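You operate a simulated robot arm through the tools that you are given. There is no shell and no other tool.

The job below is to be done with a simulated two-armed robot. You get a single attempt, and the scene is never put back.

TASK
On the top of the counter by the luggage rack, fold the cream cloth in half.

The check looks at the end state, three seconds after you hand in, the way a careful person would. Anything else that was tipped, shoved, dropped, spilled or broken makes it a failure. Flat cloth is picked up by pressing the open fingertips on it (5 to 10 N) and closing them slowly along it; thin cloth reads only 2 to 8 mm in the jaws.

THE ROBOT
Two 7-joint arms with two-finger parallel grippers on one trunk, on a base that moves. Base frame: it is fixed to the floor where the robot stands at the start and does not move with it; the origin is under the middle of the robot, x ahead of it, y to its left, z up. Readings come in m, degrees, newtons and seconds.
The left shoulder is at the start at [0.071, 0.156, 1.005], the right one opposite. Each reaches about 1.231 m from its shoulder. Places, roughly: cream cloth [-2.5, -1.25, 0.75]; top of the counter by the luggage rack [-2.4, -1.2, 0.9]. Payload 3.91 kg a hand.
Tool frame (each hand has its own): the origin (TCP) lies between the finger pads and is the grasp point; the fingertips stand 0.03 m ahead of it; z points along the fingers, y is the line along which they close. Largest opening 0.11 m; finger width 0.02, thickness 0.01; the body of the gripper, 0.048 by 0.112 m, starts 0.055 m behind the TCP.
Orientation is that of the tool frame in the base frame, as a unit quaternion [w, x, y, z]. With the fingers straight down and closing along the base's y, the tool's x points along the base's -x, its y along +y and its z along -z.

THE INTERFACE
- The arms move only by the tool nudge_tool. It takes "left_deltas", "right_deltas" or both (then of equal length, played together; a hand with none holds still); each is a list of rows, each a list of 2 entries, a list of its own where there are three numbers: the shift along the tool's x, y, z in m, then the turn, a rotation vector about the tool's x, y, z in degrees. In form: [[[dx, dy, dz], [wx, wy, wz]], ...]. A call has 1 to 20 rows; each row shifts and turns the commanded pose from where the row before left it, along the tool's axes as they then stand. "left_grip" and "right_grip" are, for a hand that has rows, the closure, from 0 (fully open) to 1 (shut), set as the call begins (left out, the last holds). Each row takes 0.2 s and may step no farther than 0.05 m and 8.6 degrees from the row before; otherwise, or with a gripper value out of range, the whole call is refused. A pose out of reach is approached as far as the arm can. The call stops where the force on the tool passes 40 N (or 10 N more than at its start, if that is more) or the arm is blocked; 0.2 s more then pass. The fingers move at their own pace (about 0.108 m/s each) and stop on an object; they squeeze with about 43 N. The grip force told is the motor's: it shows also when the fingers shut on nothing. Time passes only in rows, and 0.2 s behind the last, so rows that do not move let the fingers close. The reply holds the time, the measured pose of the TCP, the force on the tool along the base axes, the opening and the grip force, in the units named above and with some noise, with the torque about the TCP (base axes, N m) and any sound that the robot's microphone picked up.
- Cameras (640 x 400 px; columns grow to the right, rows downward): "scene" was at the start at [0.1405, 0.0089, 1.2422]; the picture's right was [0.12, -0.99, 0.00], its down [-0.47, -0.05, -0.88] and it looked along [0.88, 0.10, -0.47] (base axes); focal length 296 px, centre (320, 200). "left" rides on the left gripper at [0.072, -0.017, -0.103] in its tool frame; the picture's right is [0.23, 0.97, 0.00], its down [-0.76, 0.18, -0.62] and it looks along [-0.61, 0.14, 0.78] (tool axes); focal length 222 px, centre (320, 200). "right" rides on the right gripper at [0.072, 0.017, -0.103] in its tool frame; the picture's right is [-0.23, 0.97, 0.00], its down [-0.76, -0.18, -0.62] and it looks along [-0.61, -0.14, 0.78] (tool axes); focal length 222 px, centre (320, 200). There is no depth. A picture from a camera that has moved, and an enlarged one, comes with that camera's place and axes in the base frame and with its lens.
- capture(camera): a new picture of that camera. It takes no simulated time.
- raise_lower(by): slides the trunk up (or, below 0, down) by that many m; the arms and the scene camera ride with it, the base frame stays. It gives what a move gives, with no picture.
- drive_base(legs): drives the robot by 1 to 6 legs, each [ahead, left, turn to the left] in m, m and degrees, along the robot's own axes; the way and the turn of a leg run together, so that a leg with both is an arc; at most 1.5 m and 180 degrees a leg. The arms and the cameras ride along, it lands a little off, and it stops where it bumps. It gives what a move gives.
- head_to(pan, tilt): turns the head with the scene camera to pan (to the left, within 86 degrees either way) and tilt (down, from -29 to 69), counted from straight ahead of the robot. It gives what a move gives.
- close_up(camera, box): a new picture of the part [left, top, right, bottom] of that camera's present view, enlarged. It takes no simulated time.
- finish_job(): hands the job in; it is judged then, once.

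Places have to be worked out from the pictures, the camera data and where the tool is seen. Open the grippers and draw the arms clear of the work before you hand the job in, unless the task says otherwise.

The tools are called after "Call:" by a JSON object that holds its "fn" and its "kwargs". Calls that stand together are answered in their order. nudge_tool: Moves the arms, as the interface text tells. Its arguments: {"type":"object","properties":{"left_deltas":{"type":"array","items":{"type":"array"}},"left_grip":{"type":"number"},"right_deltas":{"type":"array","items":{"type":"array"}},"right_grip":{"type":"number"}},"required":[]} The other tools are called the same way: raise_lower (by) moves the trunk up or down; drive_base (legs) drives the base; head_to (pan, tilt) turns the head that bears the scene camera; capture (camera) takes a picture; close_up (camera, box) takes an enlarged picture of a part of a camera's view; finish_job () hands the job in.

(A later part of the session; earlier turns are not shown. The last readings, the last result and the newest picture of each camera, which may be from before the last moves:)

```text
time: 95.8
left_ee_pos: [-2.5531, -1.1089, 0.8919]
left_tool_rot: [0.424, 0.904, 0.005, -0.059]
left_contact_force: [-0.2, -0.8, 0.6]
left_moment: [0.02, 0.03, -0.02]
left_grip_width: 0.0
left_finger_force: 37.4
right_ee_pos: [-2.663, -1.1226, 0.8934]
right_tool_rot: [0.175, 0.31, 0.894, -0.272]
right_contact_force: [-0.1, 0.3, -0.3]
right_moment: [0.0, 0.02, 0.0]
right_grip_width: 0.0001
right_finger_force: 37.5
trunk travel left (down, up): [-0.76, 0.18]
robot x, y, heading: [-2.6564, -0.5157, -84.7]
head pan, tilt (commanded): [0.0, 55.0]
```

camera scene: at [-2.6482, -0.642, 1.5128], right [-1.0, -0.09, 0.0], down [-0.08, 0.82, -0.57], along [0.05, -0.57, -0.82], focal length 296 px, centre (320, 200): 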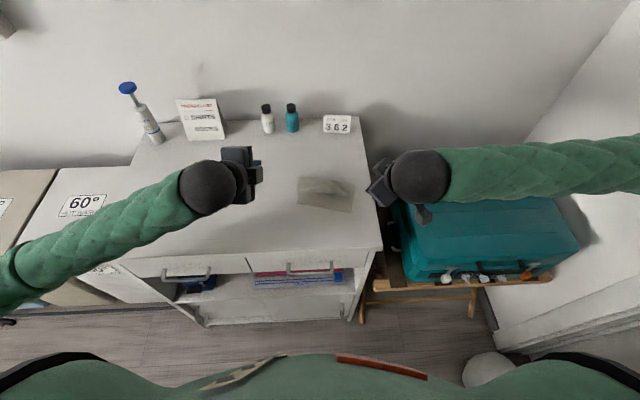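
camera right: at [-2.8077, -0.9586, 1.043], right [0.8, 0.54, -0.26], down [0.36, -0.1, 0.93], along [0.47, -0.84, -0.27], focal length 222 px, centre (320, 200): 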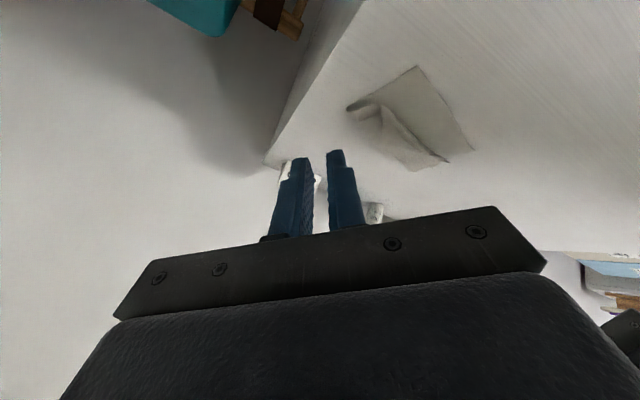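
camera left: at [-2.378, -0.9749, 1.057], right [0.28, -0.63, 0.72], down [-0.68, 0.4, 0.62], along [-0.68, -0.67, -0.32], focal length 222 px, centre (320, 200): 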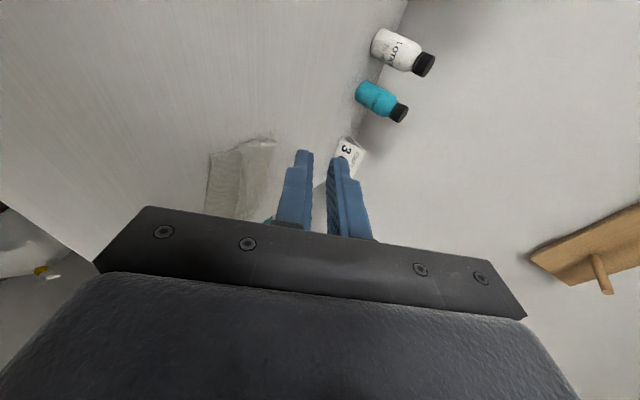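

Still almost no force, the layers are thin. Another 1.5 mm.

Call:
{"fn": "nudge_tool", "kwargs": {"left_deltas": [[[0.0002, -0.0011, 0.001], [0, 0, 0]]], "right_deltas": [[[0.0007, 0.0006, 0.0012], [0, 0, 0]]]}}

Call:
{"fn": "close_up", "kwargs": {"camera": "right", "box": [180, 50, 480, 240]}}

Call:
{"fn": "close_up", "kwargs": {"camera": "left", "box": [180, 50, 480, 240]}}

```text
time: 96.2
left_ee_pos: [-2.5536, -1.1095, 0.8909]
left_tool_rot: [0.425, 0.903, 0.005, -0.06]
left_contact_force: [0.2, -0.4, -0.6]
left_moment: [0.0, 0.0, -0.03]
left_grip_width: 0.0001
left_finger_force: 38.2
right_ee_pos: [-2.6631, -1.1232, 0.8923]
right_tool_rot: [0.175, 0.309, 0.894, -0.272]
right_contact_force: [0.9, 0.2, 3.1]
right_moment: [0.01, 0.01, 0.01]
right_grip_width: 0.0003
right_finger_force: 37.9
trunk travel left (down, up): [-0.76, 0.18]
robot x, y, heading: [-2.6613, -0.5166, -84.6]
head pan, tilt (commanded): [0.0, 55.0]
```

```text
2.11 times, centred on (330, 145) of right
camera zoom: at [-2.7208, -1.0166, 0.9346], right [0.8, 0.54, -0.26], down [0.36, -0.1, 0.93], along [0.47, -0.84, -0.27], focal length 468 px, centre (299, 316)
```

zoom: 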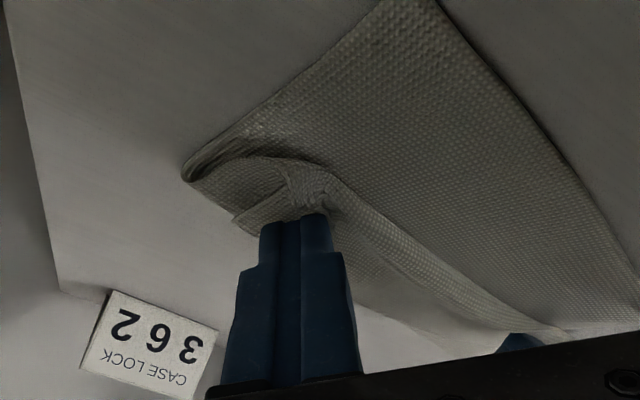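

```text
2.11 times, centred on (330, 145) of left
camera zoom: at [-2.4716, -1.0236, 0.9355], right [0.28, -0.63, 0.72], down [-0.68, 0.4, 0.62], along [-0.67, -0.67, -0.32], focal length 468 px, centre (299, 316)
```

zoom: 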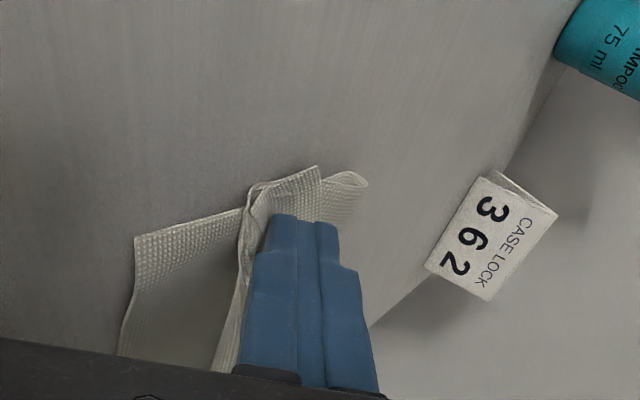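

Right hand touches with 3 N, left just about. I drag both toward me by about 1 cm as a test and look at how the layers respond.

Call:
{"fn": "nudge_tool", "kwargs": {"left_deltas": [[[0.0002, -0.0011, 0.001], [0, 0, 0]], [[-0.0018, -0.0053, -0.0045], [0, 0, 0]]], "right_deltas": [[[0, 0, 0], [0, 0, 0]], [[0.0056, 0.0056, -0.0061], [0, 0, 0]]]}}

Call:
{"fn": "close_up", "kwargs": {"camera": "right", "box": [180, 50, 480, 240]}}

Call:
{"fn": "close_up", "kwargs": {"camera": "left", "box": [180, 50, 480, 240]}}

```text
time: 96.8
left_ee_pos: [-2.5542, -1.1019, 0.8883]
left_tool_rot: [0.425, 0.903, 0.005, -0.059]
left_contact_force: [0.8, -0.2, 6.3]
left_moment: [-0.14, -0.05, -0.01]
left_grip_width: 0.0
left_finger_force: 37.7
right_ee_pos: [-2.6644, -1.1112, 0.8936]
right_tool_rot: [0.174, 0.309, 0.894, -0.272]
right_contact_force: [0.9, 0.3, 1.2]
right_moment: [0.0, 0.0, 0.01]
right_grip_width: 0.0
right_finger_force: 37.6
trunk travel left (down, up): [-0.76, 0.18]
robot x, y, heading: [-2.6594, -0.514, -84.8]
head pan, tilt (commanded): [0.0, 55.0]
```

```text
2.11 times, centred on (330, 145) of right
camera zoom: at [-2.7229, -1.0056, 0.935], right [0.8, 0.54, -0.26], down [0.36, -0.1, 0.93], along [0.47, -0.84, -0.27], focal length 468 px, centre (299, 316)
```

zoom: 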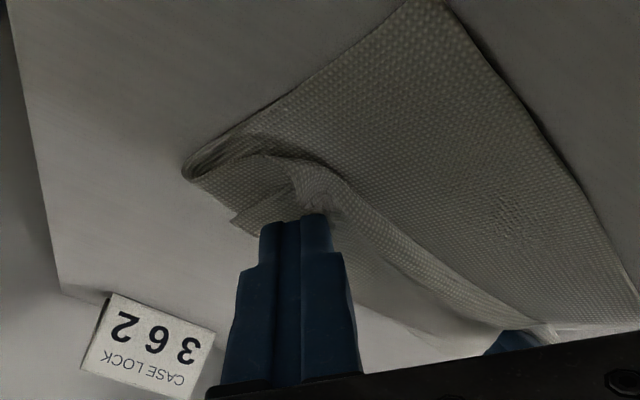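

```text
2.11 times, centred on (330, 145) of left
camera zoom: at [-2.4727, -1.0163, 0.9334], right [0.28, -0.63, 0.72], down [-0.68, 0.4, 0.61], along [-0.67, -0.67, -0.32], focal length 468 px, centre (299, 316)
```

zoom: 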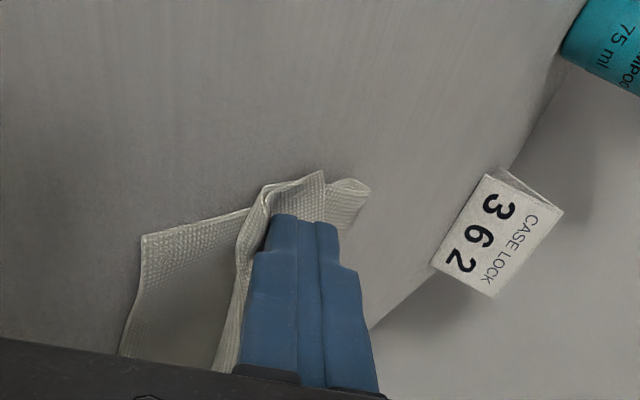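

It's hard to tell from the wrist views; I check from the scene camera.

Call:
{"fn": "close_up", "kwargs": {"camera": "scene", "box": [270, 150, 390, 230]}}

```text
5.00 times, centred on (330, 190) of scene
camera zoom: at [-2.6486, -0.641, 1.5132], right [-1.0, -0.09, 0.0], down [-0.07, 0.82, -0.57], along [0.05, -0.57, -0.82], focal length 1478 px, centre (270, 250)
```

zoom: 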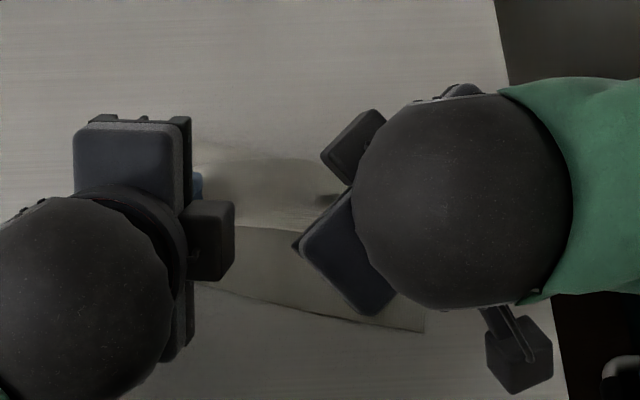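

The whole cloth slid about 1 cm toward me instead of the flap rolling, so the bottom must be held. I lift both hands and move the right one to press on the exposed bottom layer near corner C, to hold while the left drags.

Call:
{"fn": "nudge_tool", "kwargs": {"left_deltas": [[[-0.0033, 0.023, -0.019], [0, 0, 0]], [[0, 0, 0], [0, 0, 0]], [[0, 0, 0], [0, 0, 0]], [[0, 0, 0], [0, 0, 0]], [[0, 0, 0], [0, 0, 0]]], "right_deltas": [[[-0.0145, -0.0114, -0.0236], [0, 0, 0]], [[0, 0, 0], [-4.375, 4.42, 0.556]], [[0, 0, 0], [-4.375, 4.42, 0.556]], [[0.0182, 0.015, -0.0113], [0, 0, 0]], [[0.0182, 0.015, -0.0113], [0, 0, 0]]]}}

Call:
{"fn": "capture", "kwargs": {"camera": "right"}}

Call:
{"fn": "close_up", "kwargs": {"camera": "left", "box": [180, 50, 480, 240]}}

Call:
{"fn": "close_up", "kwargs": {"camera": "scene", "box": [270, 150, 390, 230]}}

```text
time: 98.0
left_ee_pos: [-2.553, -1.1034, 0.9178]
left_tool_rot: [0.424, 0.904, 0.005, -0.06]
left_contact_force: [-0.3, -0.7, -1.4]
left_moment: [0.0, 0.0, -0.03]
left_grip_width: 0.0
left_finger_force: 37.6
right_ee_pos: [-2.675, -1.0599, 0.9249]
right_tool_rot: [0.131, 0.324, 0.92, -0.177]
right_contact_force: [0.9, -0.3, 0.3]
right_moment: [0.02, 0.0, 0.0]
right_grip_width: 0.0
right_finger_force: 37.7
trunk travel left (down, up): [-0.76, 0.18]
robot x, y, heading: [-2.6608, -0.5162, -84.8]
head pan, tilt (commanded): [0.0, 55.0]
```

```text
taken
camera right: at [-2.732, -0.9652, 0.9896], right [0.8, 0.58, -0.15], down [0.38, -0.29, 0.88], along [0.47, -0.76, -0.46], focal length 222 px, centre (320, 200)
```

right: 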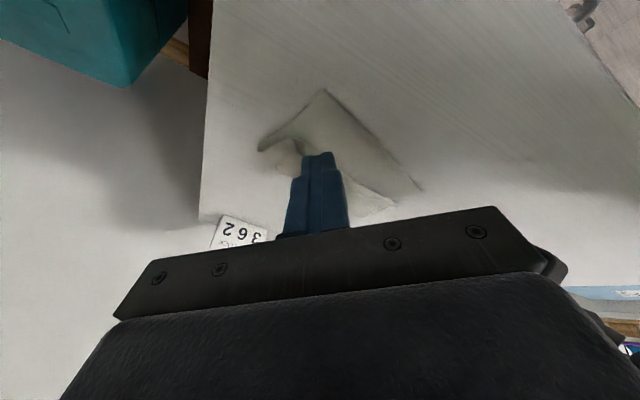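

```text
2.11 times, centred on (330, 145) of left
camera zoom: at [-2.472, -1.0166, 0.9629], right [0.28, -0.63, 0.72], down [-0.68, 0.4, 0.62], along [-0.67, -0.67, -0.32], focal length 468 px, centre (299, 316)
```

zoom: 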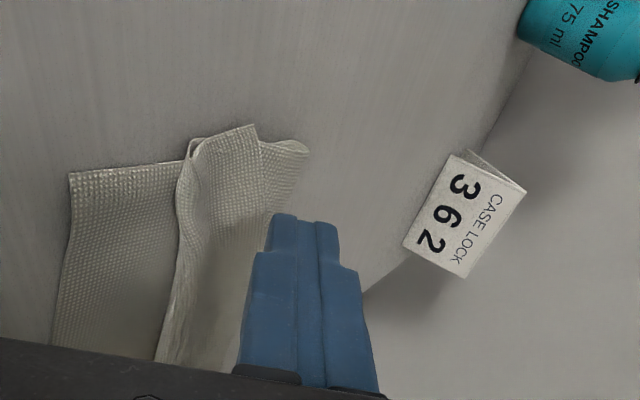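

```text
5.00 times, centred on (330, 190) of scene
camera zoom: at [-2.6484, -0.642, 1.513], right [-1.0, -0.09, 0.0], down [-0.08, 0.82, -0.57], along [0.05, -0.57, -0.82], focal length 1478 px, centre (270, 250)
```

zoom: 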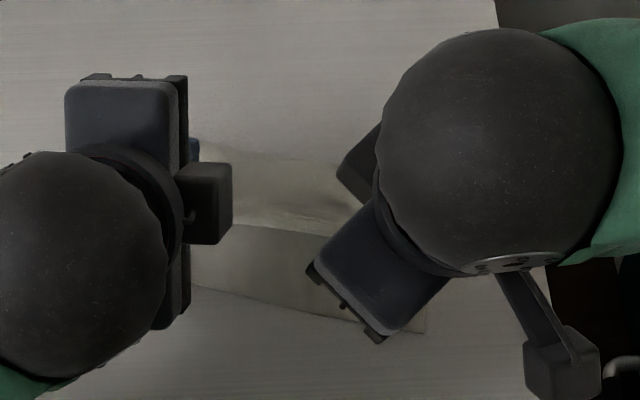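

The right hand is over the exposed bottom layer. I lower it to press and hold there.

Call:
{"fn": "nudge_tool", "kwargs": {"right_deltas": [[[0.0039, 0.0027, 0.0099], [0, 0, 0]], [[0.0039, 0.0027, 0.0099], [0, 0, 0]], [[0.0018, 0.0012, 0.0045], [0, 0, 0]]]}}

Call:
{"fn": "close_up", "kwargs": {"camera": "right", "box": [180, 50, 480, 240]}}

```text
time: 98.8
left_ee_pos: [-2.5535, -1.1028, 0.9183]
left_tool_rot: [0.425, 0.903, 0.005, -0.059]
left_contact_force: [0.8, 0.2, -0.1]
left_moment: [-0.04, -0.03, -0.04]
left_grip_width: 0.0001
left_finger_force: 37.8
right_ee_pos: [-2.6737, -1.0604, 0.8968]
right_tool_rot: [0.132, 0.324, 0.92, -0.177]
right_contact_force: [0.9, -0.5, -0.4]
right_moment: [-0.02, 0.04, 0.01]
right_grip_width: 0.0
right_finger_force: 37.5
trunk travel left (down, up): [-0.76, 0.18]
robot x, y, heading: [-2.6557, -0.5151, -84.7]
head pan, tilt (commanded): [0.0, 55.0]
```

```text
2.11 times, centred on (330, 145) of right
camera zoom: at [-2.732, -0.9663, 0.9612], right [0.8, 0.58, -0.15], down [0.38, -0.29, 0.88], along [0.47, -0.76, -0.46], focal length 468 px, centre (299, 316)
```

zoom: 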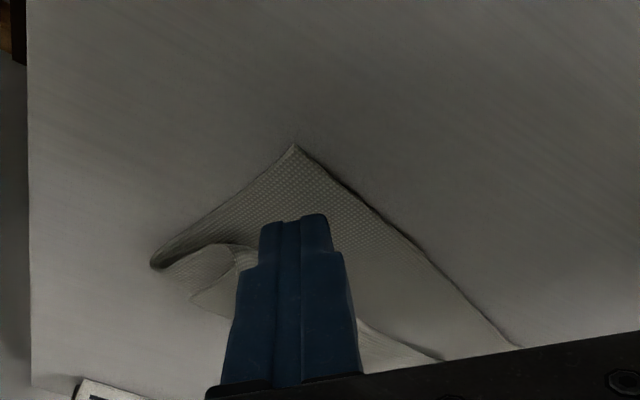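

The right tip is above the bare bottom layer near C. I press down to about 10 N.

Call:
{"fn": "nudge_tool", "kwargs": {"right_deltas": [[[0.0007, 0.0005, 0.0018], [0, 0, 0]]]}}

Call:
{"fn": "nudge_tool", "kwargs": {"right_deltas": [[[0.0005, 0.0004, 0.0014], [0, 0, 0]]]}}

```text
time: 99.2
left_ee_pos: [-2.5537, -1.1049, 0.9173]
left_tool_rot: [0.423, 0.904, 0.006, -0.059]
left_contact_force: [0.3, -0.4, 0.8]
left_moment: [0.01, -0.02, -0.03]
left_grip_width: 0.0
left_finger_force: 38.0
right_ee_pos: [-2.6744, -1.0616, 0.8949]
right_tool_rot: [0.132, 0.325, 0.92, -0.177]
right_contact_force: [0.0, 0.3, -0.4]
right_moment: [0.0, -0.02, 0.03]
right_grip_width: 0.0001
right_finger_force: 37.6
trunk travel left (down, up): [-0.76, 0.18]
robot x, y, heading: [-2.6596, -0.5209, -84.5]
head pan, tilt (commanded): [0.0, 55.0]
```

```text
time: 99.6
left_ee_pos: [-2.554, -1.1026, 0.9195]
left_tool_rot: [0.425, 0.903, 0.005, -0.06]
left_contact_force: [-0.4, -1.1, -1.1]
left_moment: [0.02, 0.03, -0.03]
left_grip_width: 0.0
left_finger_force: 37.6
right_ee_pos: [-2.6759, -1.0596, 0.8937]
right_tool_rot: [0.131, 0.325, 0.92, -0.177]
right_contact_force: [0.2, 0.6, 6.1]
right_moment: [0.01, -0.05, -0.01]
right_grip_width: 0.0002
right_finger_force: 37.9
trunk travel left (down, up): [-0.76, 0.18]
robot x, y, heading: [-2.6571, -0.5178, -84.6]
head pan, tilt (commanded): [0.0, 55.0]
```

The hold is at 6 N; I add a bit more there, and bring the left tip down just inside the flap's free edge.

Call:
{"fn": "nudge_tool", "kwargs": {"left_deltas": [[[0.002, -0.0081, 0.0112], [0, 0, 0]], [[0.0019, -0.0081, 0.0112], [0, 0, 0]]], "right_deltas": [[[0.0002, 0.0001, 0.0006], [0, 0, 0]], [[0, 0, 0], [0, 0, 0]]]}}

Call:
{"fn": "close_up", "kwargs": {"camera": "left", "box": [180, 50, 480, 240]}}

```text
time: 100.2
left_ee_pos: [-2.5542, -1.1104, 0.8906]
left_tool_rot: [0.424, 0.903, 0.005, -0.059]
left_contact_force: [0.3, -1.0, -0.1]
left_moment: [0.01, -0.01, 0.0]
left_grip_width: 0.0
left_finger_force: 38.0
right_ee_pos: [-2.6744, -1.0605, 0.8937]
right_tool_rot: [0.132, 0.324, 0.92, -0.178]
right_contact_force: [1.3, -1.0, 16.7]
right_moment: [-0.05, -0.07, -0.03]
right_grip_width: 0.0
right_finger_force: 37.7
trunk travel left (down, up): [-0.76, 0.18]
robot x, y, heading: [-2.6625, -0.5191, -84.8]
head pan, tilt (commanded): [0.0, 55.0]
```

```text
2.11 times, centred on (330, 145) of left
camera zoom: at [-2.4722, -1.0234, 0.9362], right [0.28, -0.63, 0.72], down [-0.68, 0.4, 0.62], along [-0.68, -0.67, -0.32], focal length 468 px, centre (299, 316)
```

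zoom: 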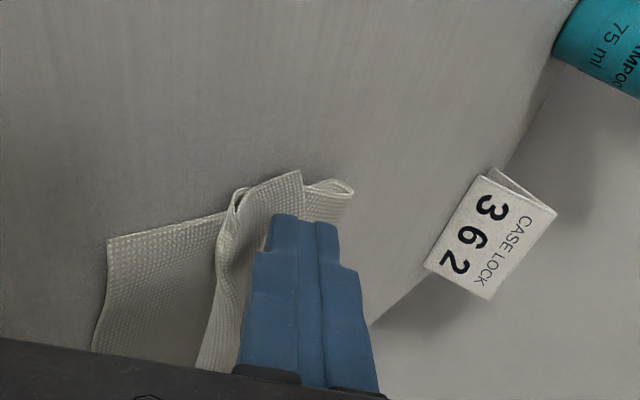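

The left tip dents the flap near its edge and the right hand holds with 17 N. I press the left 2 mm and drag it 2 cm toward me.

Call:
{"fn": "nudge_tool", "kwargs": {"left_deltas": [[[0.0002, -0.0014, 0.0012], [0, 0, 0]], [[-0.0012, -0.0032, -0.0036], [0, 0, 0]], [[-0.0012, -0.0032, -0.0036], [0, 0, 0]], [[-0.0012, -0.0032, -0.0036], [0, 0, 0]]]}}

Call:
{"fn": "close_up", "kwargs": {"camera": "left", "box": [180, 50, 480, 240]}}

Call:
{"fn": "close_up", "kwargs": {"camera": "right", "box": [180, 50, 480, 240]}}

```text
time: 101.2
left_ee_pos: [-2.5556, -1.0952, 0.8892]
left_tool_rot: [0.425, 0.903, 0.005, -0.06]
left_contact_force: [0.6, -0.7, 1.5]
left_moment: [-0.05, -0.01, -0.04]
left_grip_width: 0.0
left_finger_force: 37.3
right_ee_pos: [-2.6753, -1.0606, 0.8926]
right_tool_rot: [0.133, 0.324, 0.92, -0.178]
right_contact_force: [2.0, -3.3, 27.0]
right_moment: [-0.16, -0.13, -0.02]
right_grip_width: 0.0
right_finger_force: 37.9
trunk travel left (down, up): [-0.76, 0.18]
robot x, y, heading: [-2.657, -0.5149, -84.9]
head pan, tilt (commanded): [0.0, 55.0]
```

```text
2.11 times, centred on (330, 145) of left
camera zoom: at [-2.4754, -1.0079, 0.9341], right [0.28, -0.63, 0.72], down [-0.68, 0.4, 0.62], along [-0.67, -0.67, -0.32], focal length 468 px, centre (299, 316)
```

zoom: 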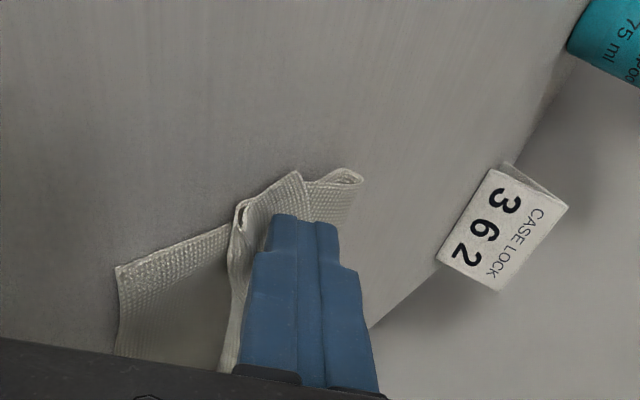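

```text
2.11 times, centred on (330, 145) of right
camera zoom: at [-2.7322, -0.9665, 0.9574], right [0.8, 0.58, -0.15], down [0.38, -0.29, 0.88], along [0.47, -0.76, -0.45], focal length 468 px, centre (299, 316)
```

zoom: 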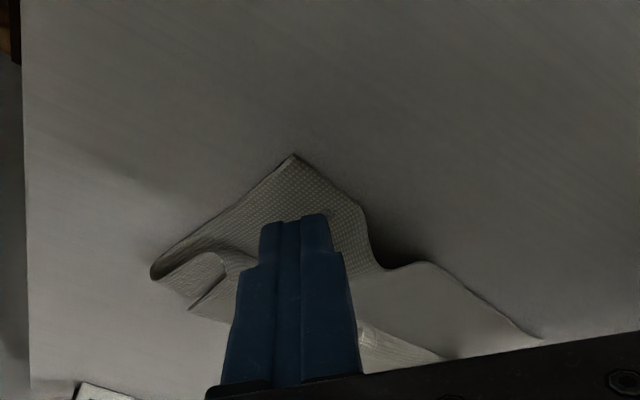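

The stack moves as one even with the bottom held, so dragging won't roll the flap. I lift both hands away, bring the left hand back to vertical, and look at the cloth again.

Call:
{"fn": "nudge_tool", "kwargs": {"left_deltas": [[[-0.0022, 0.0153, -0.0127], [0, 0, 0]], [[-0.0033, 0.023, -0.019], [0, 0, 0]], [[0.02, 0.0153, -0.0127], [0, 0, 0]], [[0.03, 0, 0], [6.156, 0, -1.084]], [[0.03, 0, 0], [6.156, 0, -1.084]], [[0.03, 0, 0], [6.156, 0, -1.084]], [[0, 0, 0], [6.156, 0, -1.084]], [[0, 0, 0], [6.156, 0, -1.084]], [[0, 0, 0], [6.156, 0, -1.084]], [[0, 0, 0], [6.156, 0, -1.084]], [[0, 0, 0], [6.156, 0, -1.084]]], "right_deltas": [[[-0.0071, -0.0048, -0.018], [0, 0, 0]], [[-0.0107, -0.0073, -0.027], [0, 0, 0]], [[0.01, -0.015, -0.02], [0, 0, 0]], [[0.02, -0.02, -0.01], [0, 0, 0]], [[0.02, -0.02, -0.01], [0, 0, 0]], [[0.02, -0.02, 0], [0, 0, 0]], [[0, 0, 0], [0, 0, 0]], [[0, 0, 0], [0, 0, 0]], [[0, 0, 0], [0, 0, 0]], [[0, 0, 0], [0, 0, 0]], [[0, 0, 0], [0, 0, 0]]]}}

Call:
{"fn": "capture", "kwargs": {"camera": "scene"}}

Call:
{"fn": "close_up", "kwargs": {"camera": "scene", "box": [290, 170, 370, 220]}}

```text
time: 103.6
left_ee_pos: [-2.4442, -1.0998, 0.9441]
left_tool_rot: [0.003, 0.995, 0.046, -0.087]
left_contact_force: [0.5, -0.4, -0.5]
left_moment: [-0.02, -0.04, -0.01]
left_grip_width: 0.0002
left_finger_force: 37.8
right_ee_pos: [-2.7812, -1.0612, 0.971]
right_tool_rot: [0.132, 0.325, 0.92, -0.178]
right_contact_force: [-0.9, 0.3, 0.7]
right_moment: [0.01, -0.01, 0.01]
right_grip_width: 0.0001
right_finger_force: 37.7
trunk travel left (down, up): [-0.76, 0.18]
robot x, y, heading: [-2.6561, -0.5186, -84.5]
head pan, tilt (commanded): [0.0, 55.0]
```

```text
taken
camera scene: at [-2.6485, -0.6424, 1.5129], right [-1.0, -0.09, 0.0], down [-0.08, 0.82, -0.57], along [0.05, -0.57, -0.82], focal length 296 px, centre (320, 200)
```

scene: 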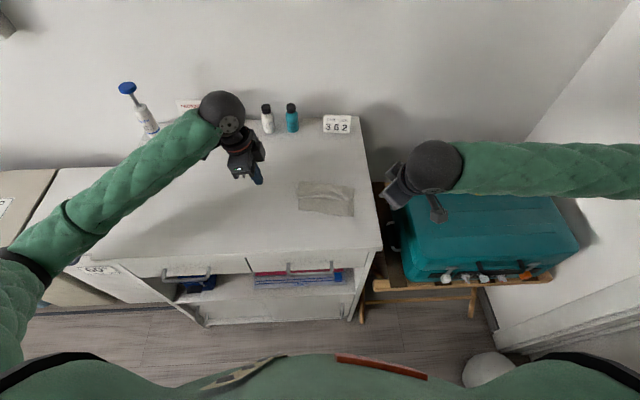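

```text
8.00 times, centred on (330, 195) of scene
camera zoom: at [-2.6485, -0.6424, 1.5129], right [-1.0, -0.09, 0.0], down [-0.08, 0.82, -0.57], along [0.05, -0.57, -0.82], focal length 2364 px, centre (240, 240)
```

zoom: 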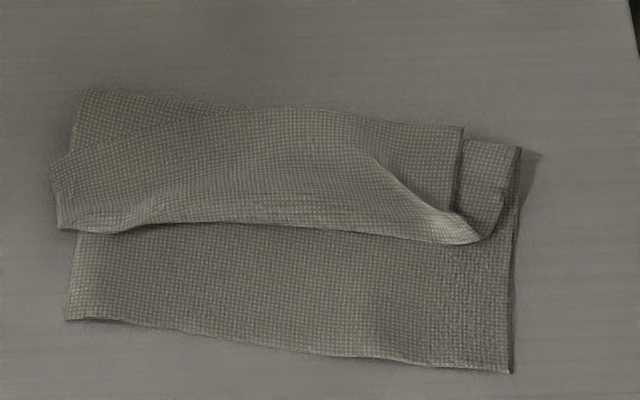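

I get a closer look from both wrists at how high the crease and flap stand.

Call:
{"fn": "capture", "kwargs": {"camera": "right"}}

Call:
{"fn": "capture", "kwargs": {"camera": "left"}}

```text
taken
camera right: at [-2.8388, -0.9668, 1.0351], right [0.8, 0.58, -0.15], down [0.38, -0.29, 0.88], along [0.47, -0.76, -0.46], focal length 222 px, centre (320, 200)
```

right: 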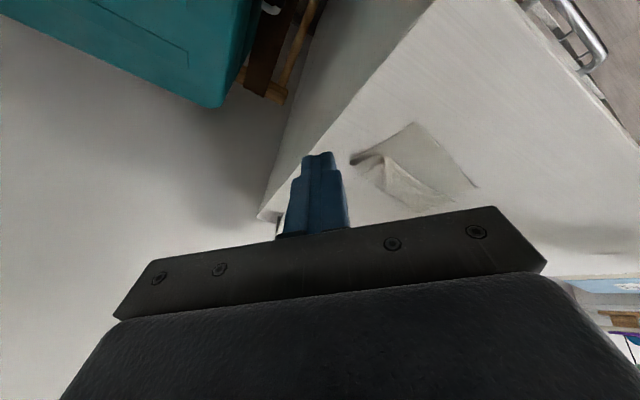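

```text
taken
camera left: at [-2.3574, -1.0746, 1.0342], right [0.31, -0.95, -0.04], down [-0.62, -0.24, 0.75], along [-0.72, -0.21, -0.67], focal length 222 px, centre (320, 200)
```

left: 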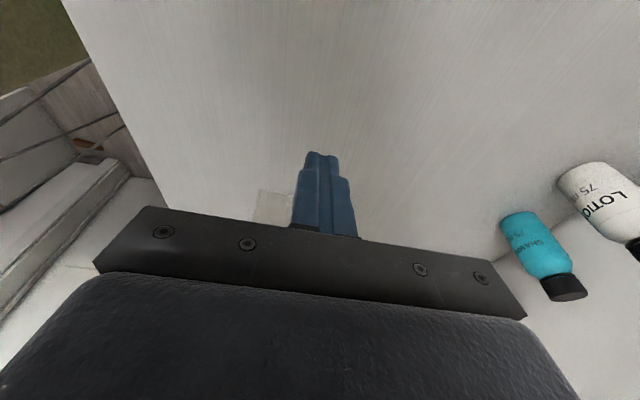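

Call:
{"fn": "close_up", "kwargs": {"camera": "right", "box": [335, 110, 485, 220]}}

```text
3.64 times, centred on (410, 165) of right
camera zoom: at [-2.8388, -0.9668, 1.0351], right [0.8, 0.58, -0.15], down [0.38, -0.29, 0.88], along [0.47, -0.76, -0.46], focal length 808 px, centre (-7, 327)
```

zoom: 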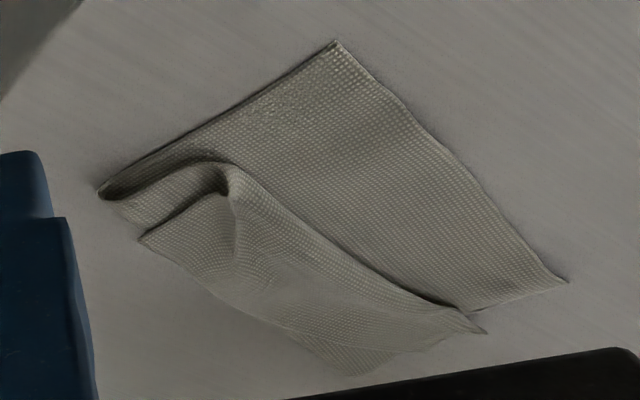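

The flap forms a low tent, about 9 mm high at its right end, open to the right, with the top layer under it reaching ~18 mm further right. So I'll turn the right hand to point left and down (~30°), slide its lower finger into that pocket under the flap and pinch only the flap. First I re-orient it at a safe height.

Call:
{"fn": "nudge_tool", "kwargs": {"right_deltas": [[[-0.0143, -0.0097, -0.036], [0, 0, 0]], [[-0.0143, -0.0097, -0.036], [0, 0, 0]], [[0, 0, 0], [-4.67, 4.71, 0.594]], [[0, 0, 0], [-4.67, 4.71, 0.594]], [[0, 0, 0], [-4.67, 4.71, 0.594]], [[0, 0, 0], [0, 7.1, 0]], [[0, 0, 0], [0, 0, 7.57]], [[0, 0, 0], [0, 0, 7.57]], [[0, 0, 0], [0, 0, 7.57]], [[0, 0, 0], [0, 0, 7.57]], [[0, 0, 0], [0, 0, 7.57]], [[0, 0, 0], [0, 0, 7.57]]]}}

Call:
{"fn": "nudge_tool", "kwargs": {"right_deltas": [[[0, 0, 0], [-7.5, 0, 0]], [[0, 0, 0], [-7.5, 0, 0]], [[0, 0, 0], [-7.5, 0, 0]], [[0, 0, 0], [-7.5, 0, 0]], [[0, 0, 0], [-7.5, 0, 0]], [[0, 0, 0], [-7.5, 0, 0]], [[0, 0, 0], [-7.5, 0, 0]], [[0, 0, 0], [-7.5, 0, 0]]]}}

Call:
{"fn": "capture", "kwargs": {"camera": "scene"}}

```text
time: 106.2
left_ee_pos: [-2.4456, -1.0982, 0.9445]
left_tool_rot: [0.004, 0.995, 0.046, -0.087]
left_contact_force: [0.2, 0.3, -0.1]
left_moment: [-0.01, 0.03, -0.04]
left_grip_width: 0.0003
left_finger_force: 37.8
right_ee_pos: [-2.7814, -1.0609, 1.0512]
right_tool_rot: [-0.001, 0.677, 0.736, 0.0]
right_contact_force: [-0.2, 0.2, 0.7]
right_moment: [0.0, -0.02, 0.0]
right_grip_width: 0.0002
right_finger_force: 37.4
trunk travel left (down, up): [-0.76, 0.18]
robot x, y, heading: [-2.6595, -0.5196, -84.8]
head pan, tilt (commanded): [0.0, 55.0]
```

```text
time: 108.0
left_ee_pos: [-2.4451, -1.0985, 0.9445]
left_tool_rot: [0.004, 0.995, 0.046, -0.086]
left_contact_force: [-0.1, -0.1, 0.5]
left_moment: [0.01, -0.01, -0.02]
left_grip_width: 0.0
left_finger_force: 37.8
right_ee_pos: [-2.782, -1.0614, 1.0513]
right_tool_rot: [0.339, 0.585, 0.637, 0.369]
right_contact_force: [0.5, 0.4, 1.3]
right_moment: [0.0, 0.02, 0.0]
right_grip_width: 0.0
right_finger_force: 37.5
trunk travel left (down, up): [-0.76, 0.18]
robot x, y, heading: [-2.6594, -0.5162, -84.8]
head pan, tilt (commanded): [0.0, 55.0]
```

```text
taken
camera scene: at [-2.6489, -0.6419, 1.5131], right [-1.0, -0.09, 0.0], down [-0.07, 0.82, -0.57], along [0.05, -0.57, -0.82], focal length 296 px, centre (320, 200)
```

scene: 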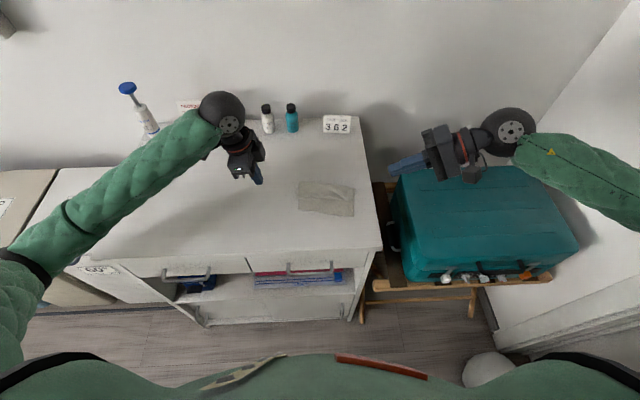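

On reflection, wedging a 6–10 mm finger into that thin pocket is doubtful. Better: pick up the exposed near edge of the bottom layer with both hands, lift so the cloth hangs and opens out by gravity, lay it down and fold again with a grip right at the edge. First I return the right hand to vertical and raise the left.

Call:
{"fn": "nudge_tool", "kwargs": {"right_deltas": [[[0, 0, 0], [7.5, 0, 0]], [[0, 0, 0], [7.5, 0, 0]], [[0, 0, 0], [7.5, 0, 0]], [[0, 0, 0], [7.5, 0, 0]], [[0, 0, 0], [7.5, 0, 0]], [[0, 0, 0], [7.5, 0, 0]], [[0, 0, 0], [7.5, 0, 0]], [[0, 0, 0], [7.5, 0, 0]]], "left_deltas": [[[-0.0087, 0, -0.0492], [0, 0, 0]], [[-0.0087, 0, -0.0492], [0, 0, 0]], [[0, -0.03, 0], [0, 0, 0]], [[0, -0.03, 0], [0, 0, 0]], [[0, 0, 0], [0, 0, 0]], [[0, 0, 0], [0, 0, 0]], [[0, 0, 0], [0, 0, 0]], [[0, 0, 0], [0, 0, 0]]]}}

Call:
{"fn": "drive_base", "kwargs": {"legs": [[0, -0.12, 0]]}}

Call:
{"fn": "capture", "kwargs": {"camera": "scene"}}

```text
time: 109.8
left_ee_pos: [-2.4498, -1.0408, 1.0435]
left_tool_rot: [0.004, 0.995, 0.046, -0.087]
left_contact_force: [-0.3, 0.3, 0.5]
left_moment: [0.03, -0.01, -0.02]
left_grip_width: 0.0
left_finger_force: 37.7
right_ee_pos: [-2.7812, -1.0611, 1.0511]
right_tool_rot: [-0.001, 0.677, 0.736, -0.001]
right_contact_force: [0.7, -1.0, 1.2]
right_moment: [0.03, 0.04, 0.0]
right_grip_width: 0.0
right_finger_force: 37.2
trunk travel left (down, up): [-0.76, 0.18]
robot x, y, heading: [-2.6603, -0.5193, -84.7]
head pan, tilt (commanded): [0.0, 55.0]
```

```text
time: 111.1
left_ee_pos: [-2.5592, -1.049, 1.0446]
left_tool_rot: [0.005, 0.995, 0.046, -0.087]
left_contact_force: [-0.4, 0.1, 0.5]
left_moment: [0.01, 0.0, -0.02]
left_grip_width: 0.0
left_finger_force: 38.1
right_ee_pos: [-2.8861, -1.0665, 1.051]
right_tool_rot: [-0.001, 0.674, 0.739, 0.001]
right_contact_force: [-0.1, 0.1, -0.3]
right_moment: [0.0, 0.05, 0.03]
right_grip_width: 0.0
right_finger_force: 38.1
trunk travel left (down, up): [-0.76, 0.18]
robot x, y, heading: [-2.7726, -0.528, -85.2]
head pan, tilt (commanded): [0.0, 55.0]
stopped in leg 1: the robot was blocked; the commanded pose is now the measured one
```

```text
taken
camera scene: at [-2.7563, -0.6489, 1.5135], right [-1.0, -0.09, 0.0], down [-0.08, 0.81, -0.57], along [0.05, -0.57, -0.82], focal length 296 px, centre (320, 200)
```

scene: 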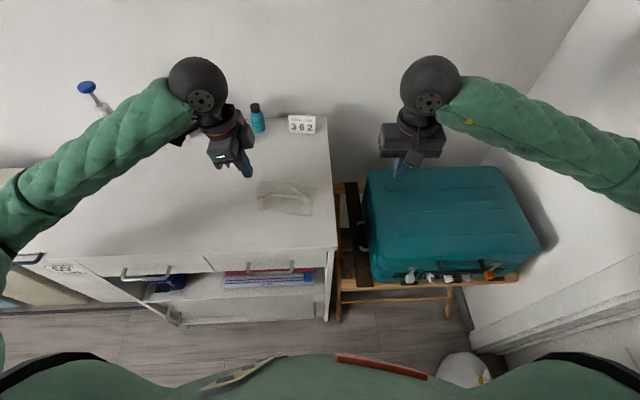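

The sideways drive was stopped 1 cm short by some contact. I look to my right to see what it was before doing anything else.

Call:
{"fn": "head_to", "kwargs": {"pan": -60, "tilt": 45}}

Call:
{"fn": "capture", "kwargs": {"camera": "scene"}}

Call:
{"fn": "head_to", "kwargs": {"pan": -30, "tilt": 65}}

Call:
{"fn": "capture", "kwargs": {"camera": "scene"}}

```text
time: 112.4
left_ee_pos: [-2.5595, -1.0487, 1.0438]
left_tool_rot: [0.006, 0.995, 0.047, -0.089]
left_contact_force: [0.2, 0.0, 0.0]
left_moment: [0.01, 0.05, -0.03]
left_grip_width: 0.0
left_finger_force: 37.5
right_ee_pos: [-2.8859, -1.0667, 1.051]
right_tool_rot: [0.0, 0.674, 0.739, 0.003]
right_contact_force: [0.0, -0.6, 1.2]
right_moment: [-0.02, 0.02, 0.0]
right_grip_width: 0.0
right_finger_force: 37.9
trunk travel left (down, up): [-0.76, 0.18]
robot x, y, heading: [-2.7702, -0.5292, -84.9]
head pan, tilt (commanded): [-60.0, 45.0]
```

```text
taken
camera scene: at [-2.8291, -0.6244, 1.5267], right [-0.58, 0.82, 0.0], down [0.57, 0.41, -0.71], along [-0.58, -0.41, -0.7], focal length 296 px, centre (320, 200)
```

scene: 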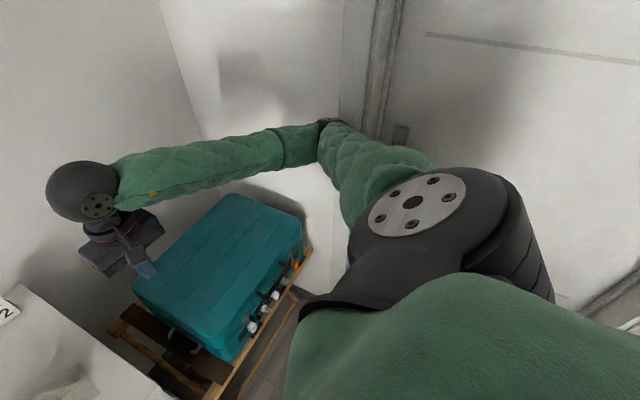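

```text
time: 113.4
left_ee_pos: [-2.5592, -1.0492, 1.0432]
left_tool_rot: [0.005, 0.995, 0.046, -0.089]
left_contact_force: [-1.2, 0.0, -0.6]
left_moment: [-0.01, 0.0, 0.0]
left_grip_width: 0.0001
left_finger_force: 37.9
right_ee_pos: [-2.8868, -1.0661, 1.0506]
right_tool_rot: [-0.001, 0.673, 0.739, 0.003]
right_contact_force: [0.4, -1.3, -0.1]
right_moment: [-0.04, -0.02, -0.04]
right_grip_width: 0.0
right_finger_force: 38.4
trunk travel left (down, up): [-0.76, 0.18]
robot x, y, heading: [-2.7711, -0.5289, -84.8]
head pan, tilt (commanded): [-30.0, 65.0]
```

```text
taken
camera scene: at [-2.7883, -0.6326, 1.5016], right [-0.91, 0.42, 0.0], down [0.38, 0.82, -0.43], along [-0.18, -0.39, -0.91], focal length 296 px, centre (320, 200)
```

scene: 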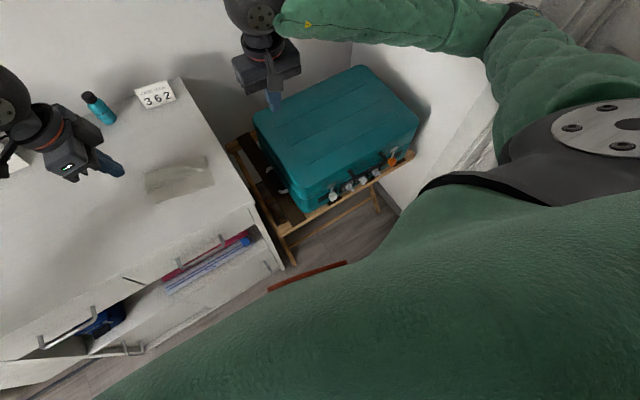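

Only my right elbow met the end wall/door frame; nothing was moved. I back off 3 cm and restore the view.

Call:
{"fn": "drive_base", "kwargs": {"legs": [[0, 0.03, 0]]}}

Call:
{"fn": "head_to", "kwargs": {"pan": 10, "tilt": 55}}

Call:
{"fn": "capture", "kwargs": {"camera": "scene"}}

```text
time: 114.2
left_ee_pos: [-2.5335, -1.0485, 1.0427]
left_tool_rot: [0.004, 0.995, 0.047, -0.086]
left_contact_force: [-0.5, -0.1, -0.2]
left_moment: [0.01, -0.02, 0.01]
left_grip_width: 0.0
left_finger_force: 37.4
right_ee_pos: [-2.8614, -1.0677, 1.0489]
right_tool_rot: [0.0, 0.674, 0.739, 0.004]
right_contact_force: [0.1, 0.5, -0.8]
right_moment: [0.03, -0.01, -0.02]
right_grip_width: 0.0
right_finger_force: 38.9
trunk travel left (down, up): [-0.76, 0.18]
robot x, y, heading: [-2.7418, -0.5269, -84.9]
head pan, tilt (commanded): [-30.0, 65.0]
```

```text
time: 115.3
left_ee_pos: [-2.5323, -1.0486, 1.0428]
left_tool_rot: [0.004, 0.995, 0.046, -0.086]
left_contact_force: [0.3, -0.5, -0.7]
left_moment: [-0.03, 0.01, 0.0]
left_grip_width: 0.0001
left_finger_force: 37.9
right_ee_pos: [-2.8607, -1.0662, 1.0487]
right_tool_rot: [0.0, 0.674, 0.738, 0.004]
right_contact_force: [0.2, -0.1, -0.9]
right_moment: [0.0, -0.01, 0.0]
right_grip_width: 0.0
right_finger_force: 37.8
trunk travel left (down, up): [-0.76, 0.18]
robot x, y, heading: [-2.741, -0.5287, -84.7]
head pan, tilt (commanded): [10.0, 55.0]
```

```text
taken
camera scene: at [-2.7184, -0.6468, 1.5129], right [-0.96, -0.26, 0.0], down [-0.22, 0.79, -0.57], along [0.15, -0.55, -0.82], focal length 296 px, centre (320, 200)
```

scene: 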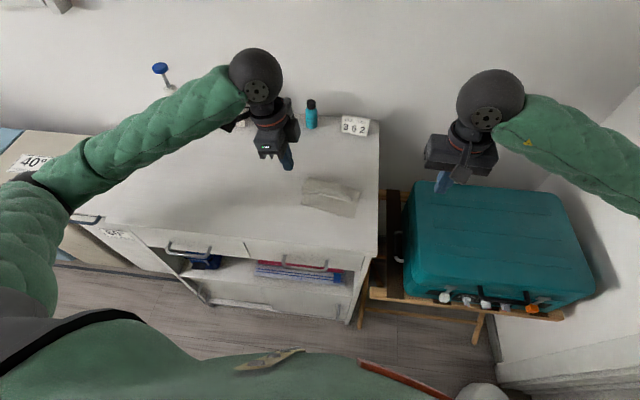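

I zoom on the cloth from this view.

Call:
{"fn": "close_up", "kwargs": {"camera": "scene", "box": [290, 165, 370, 225]}}

```text
6.67 times, centred on (330, 195) of scene
camera zoom: at [-2.7184, -0.6468, 1.5129], right [-0.96, -0.26, 0.0], down [-0.22, 0.79, -0.57], along [0.15, -0.55, -0.82], focal length 1970 px, centre (253, 233)
```

zoom: 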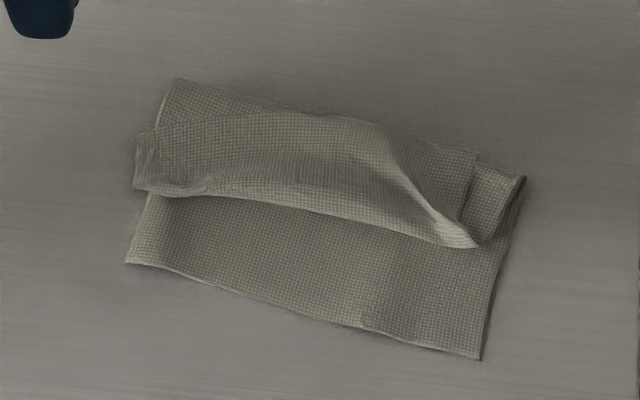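

Cloth corners confirmed: D (f 0.418, r -0.057) and C (f 0.398, r 0.088). I yaw the right hand about -75° (its reach should allow it from this stance), with a slight outward lean, then bring both hands over the near edge.

Call:
{"fn": "nudge_tool", "kwargs": {"right_deltas": [[[0, 0, 0], [0, 0, -8.33]], [[0, 0, 0], [0, 0, -8.33]], [[0, 0, 0], [0, 0, -8.33]], [[0, 0, 0], [0, 0, -8.33]], [[0, 0, 0], [0, 0, -8.33]], [[0, 0, 0], [0, 0, -8.33]], [[0, 0, 0], [0, 0, -8.33]], [[0, 0, 0], [0, 0, -8.33]], [[0, 0, 0], [0, 0, -8.33]], [[0, 0, 0], [0, -8, 0]]], "right_grip": 0.836}}

Call:
{"fn": "nudge_tool", "kwargs": {"left_deltas": [[[-0.0016, 0.0041, 0.0385], [0, 0, 0]], [[-0.0016, 0.0041, 0.0385], [0, 0, 0]], [[-0.0016, 0.0041, 0.0385], [0, 0, 0]], [[0, 0, 0], [0, 0, 0]], [[0, 0, 0], [0, 0, 0]]], "right_deltas": [[[-0.0292, 0.007, 0.0243], [0, 0, 0]], [[-0.0292, 0.007, 0.0243], [0, 0, 0]], [[-0.0292, 0.007, 0.0243], [0, 0, 0]], [[-0.0292, 0.007, 0.0243], [0, 0, 0]], [[-0.0292, 0.007, 0.0243], [0, 0, 0]]], "left_grip": 0.836}}

Call:
{"fn": "capture", "kwargs": {"camera": "right"}}

Call:
{"fn": "capture", "kwargs": {"camera": "left"}}

Call:
{"fn": "capture", "kwargs": {"camera": "scene"}}

```text
time: 117.7
left_ee_pos: [-2.5328, -1.0484, 1.0438]
left_tool_rot: [0.003, 0.995, 0.046, -0.087]
left_contact_force: [-0.8, 0.1, -1.2]
left_moment: [-0.05, 0.0, -0.03]
left_grip_width: 0.0002
left_finger_force: 37.0
right_ee_pos: [-2.8574, -0.9776, 0.9394]
right_tool_rot: [0.052, 0.094, 0.986, 0.128]
right_contact_force: [0.7, -0.2, 0.1]
right_moment: [-0.02, -0.04, 0.04]
right_grip_width: 0.0182
right_finger_force: 0.0
right hand out of reach, approached as far as the arm can: row 9
trunk travel left (down, up): [-0.76, 0.18]
robot x, y, heading: [-2.7381, -0.5252, -84.5]
head pan, tilt (commanded): [10.0, 55.0]
stopped in row 10 (right hand): the arm was blocked; the commanded pose is now the measured one
```

```text
time: 118.4
left_ee_pos: [-2.5531, -1.0603, 0.9494]
left_tool_rot: [0.004, 0.995, 0.046, -0.087]
left_contact_force: [-0.3, 0.0, 0.2]
left_moment: [-0.01, -0.03, 0.05]
left_grip_width: 0.0179
left_finger_force: 0.2
right_ee_pos: [-2.7777, -0.9635, 0.8919]
right_tool_rot: [0.046, 0.097, 0.986, 0.126]
right_contact_force: [-14.3, 0.1, 15.8]
right_moment: [-0.17, 0.38, -0.21]
right_grip_width: 0.0172
right_finger_force: 0.1
trunk travel left (down, up): [-0.76, 0.18]
robot x, y, heading: [-2.7444, -0.5262, -84.7]
head pan, tilt (commanded): [10.0, 55.0]
stopped in row 3 (right hand): the force on the tool passed its limit at 173 N (the readings are from after the stop); the commanded pose is now the measured one
```

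```text
taken
camera right: at [-2.8577, -0.9572, 0.9935], right [0.4, 0.88, 0.27], down [0.64, -0.47, 0.61], along [0.66, -0.07, -0.75], focal length 222 px, centre (320, 200)
```

right: 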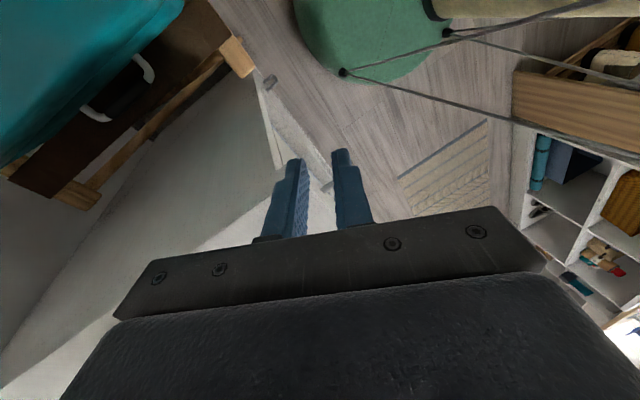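

```text
taken
camera left: at [-2.4651, -1.0368, 1.04], right [0.31, -0.95, -0.04], down [-0.62, -0.24, 0.75], along [-0.72, -0.21, -0.66], focal length 222 px, centre (320, 200)
```

left: 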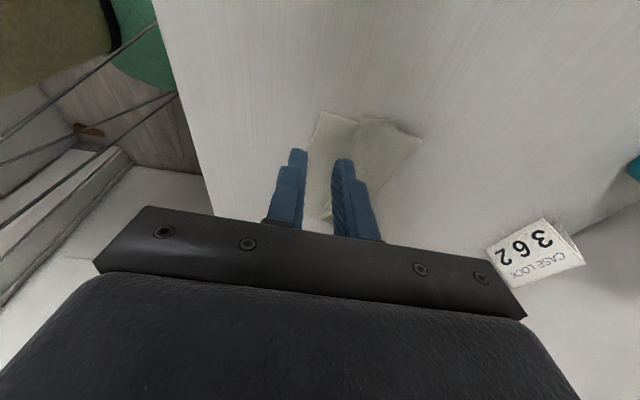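

```text
taken
camera scene: at [-2.7194, -0.6462, 1.5133], right [-0.96, -0.26, 0.0], down [-0.21, 0.79, -0.57], along [0.15, -0.55, -0.82], focal length 296 px, centre (320, 200)
```

scene: 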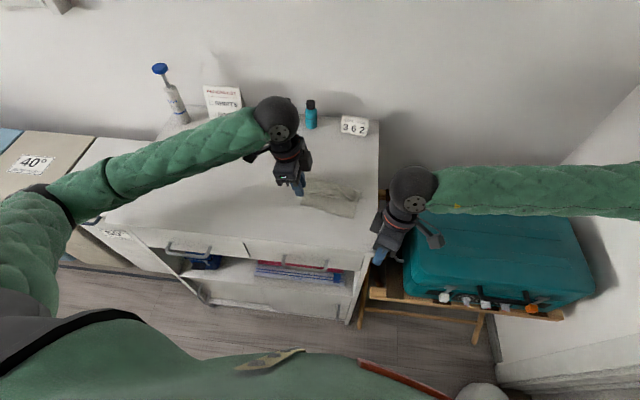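

The right hand ran into the wrist limit, dropped, and then bumped the cabinet's front-right corner — I must not chain those calls. Cabinet, suitcase, bottles and sign look unmoved; I lift the right hand straight up first.

Call:
{"fn": "nudge_tool", "kwargs": {"right_deltas": [[[-0.0013, 0.0051, -0.0193], [0, 0, 0]], [[-0.0023, 0.009, -0.0337], [0, 0, 0]], [[-0.0023, 0.009, -0.0337], [0, 0, 0]], [[-0.0023, 0.009, -0.0337], [0, 0, 0]]]}}

Call:
{"fn": "capture", "kwargs": {"camera": "scene"}}

```text
time: 119.4
left_ee_pos: [-2.5518, -1.0617, 0.9502]
left_tool_rot: [0.003, 0.995, 0.045, -0.087]
left_contact_force: [-0.4, 0.2, 0.4]
left_moment: [0.0, -0.01, -0.06]
left_grip_width: 0.0179
left_finger_force: 0.0
right_ee_pos: [-2.7756, -0.9642, 1.0183]
right_tool_rot: [0.047, 0.096, 0.986, 0.127]
right_contact_force: [-0.1, 0.6, 0.2]
right_moment: [0.03, 0.05, 0.01]
right_grip_width: 0.0179
right_finger_force: 0.1
trunk travel left (down, up): [-0.76, 0.18]
robot x, y, heading: [-2.7449, -0.5243, -85.0]
head pan, tilt (commanded): [10.0, 55.0]
```

```text
taken
camera scene: at [-2.7188, -0.6464, 1.513], right [-0.96, -0.26, 0.0], down [-0.22, 0.79, -0.57], along [0.15, -0.55, -0.82], focal length 296 px, centre (320, 200)
```

scene: 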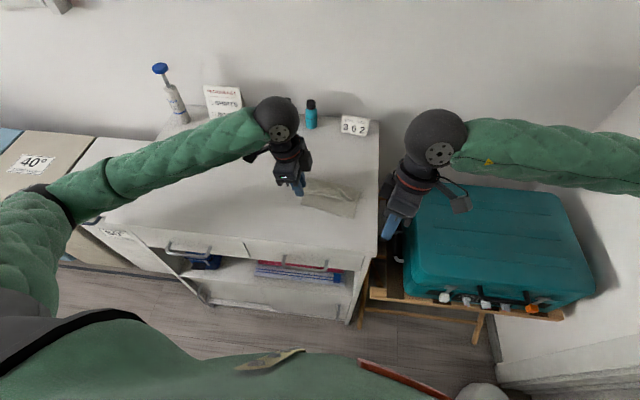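

Nothing else moved. I bring the right hand left over the cabinet at a safe height before correcting its tilt.

Call:
{"fn": "nudge_tool", "kwargs": {"right_deltas": [[[-0.0266, -0.026, 0.0011], [0, 0, 0]], [[-0.0266, -0.026, 0.0011], [0, 0, 0]], [[-0.0266, -0.026, 0.0011], [0, 0, 0]]]}}

```text
time: 120.2
left_ee_pos: [-2.5511, -1.0618, 0.9489]
left_tool_rot: [0.003, 0.995, 0.045, -0.087]
left_contact_force: [0.0, 0.0, 0.0]
left_moment: [0.0, 0.04, 0.02]
left_grip_width: 0.018
left_finger_force: 0.1
right_ee_pos: [-2.7122, -1.0536, 0.9985]
right_tool_rot: [0.047, 0.096, 0.986, 0.127]
right_contact_force: [0.8, 0.3, -0.7]
right_moment: [0.03, 0.0, 0.01]
right_grip_width: 0.0181
right_finger_force: 0.1
trunk travel left (down, up): [-0.76, 0.18]
robot x, y, heading: [-2.7434, -0.5246, -85.0]
head pan, tilt (commanded): [10.0, 55.0]
```

Good. Now I correct the right hand's pitch by about 14° in small steps.

Call:
{"fn": "nudge_tool", "kwargs": {"right_deltas": [[[0, 0, 0], [4.455, -1.238, -0.635]], [[0, 0, 0], [4.455, -1.238, -0.635]], [[0, 0, 0], [4.455, -1.238, -0.635]]]}}

Call:
{"fn": "capture", "kwargs": {"camera": "scene"}}

```text
time: 121.0
left_ee_pos: [-2.5513, -1.0607, 0.9493]
left_tool_rot: [0.004, 0.995, 0.045, -0.087]
left_contact_force: [0.5, 0.0, 0.3]
left_moment: [-0.03, 0.01, 0.0]
left_grip_width: 0.0181
left_finger_force: 0.1
right_ee_pos: [-2.7127, -1.0527, 0.9977]
right_tool_rot: [0.069, 0.089, 0.994, 0.006]
right_contact_force: [0.0, 0.4, -1.1]
right_moment: [-0.03, -0.01, 0.02]
right_grip_width: 0.0179
right_finger_force: 0.1
trunk travel left (down, up): [-0.76, 0.18]
robot x, y, heading: [-2.7432, -0.5244, -84.8]
head pan, tilt (commanded): [10.0, 55.0]
```

```text
taken
camera scene: at [-2.7189, -0.6465, 1.513], right [-0.96, -0.26, 0.0], down [-0.22, 0.79, -0.57], along [0.15, -0.55, -0.82], focal length 296 px, centre (320, 200)
```

scene: 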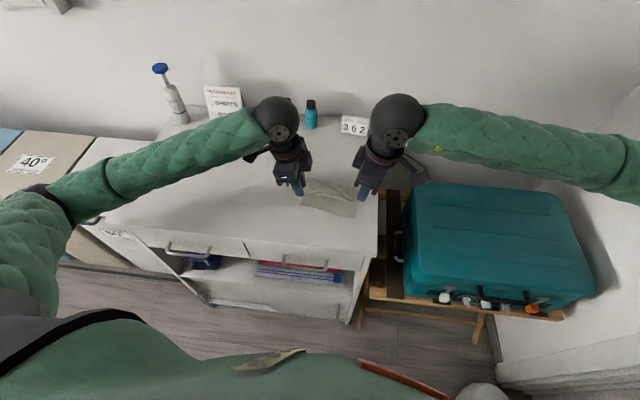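

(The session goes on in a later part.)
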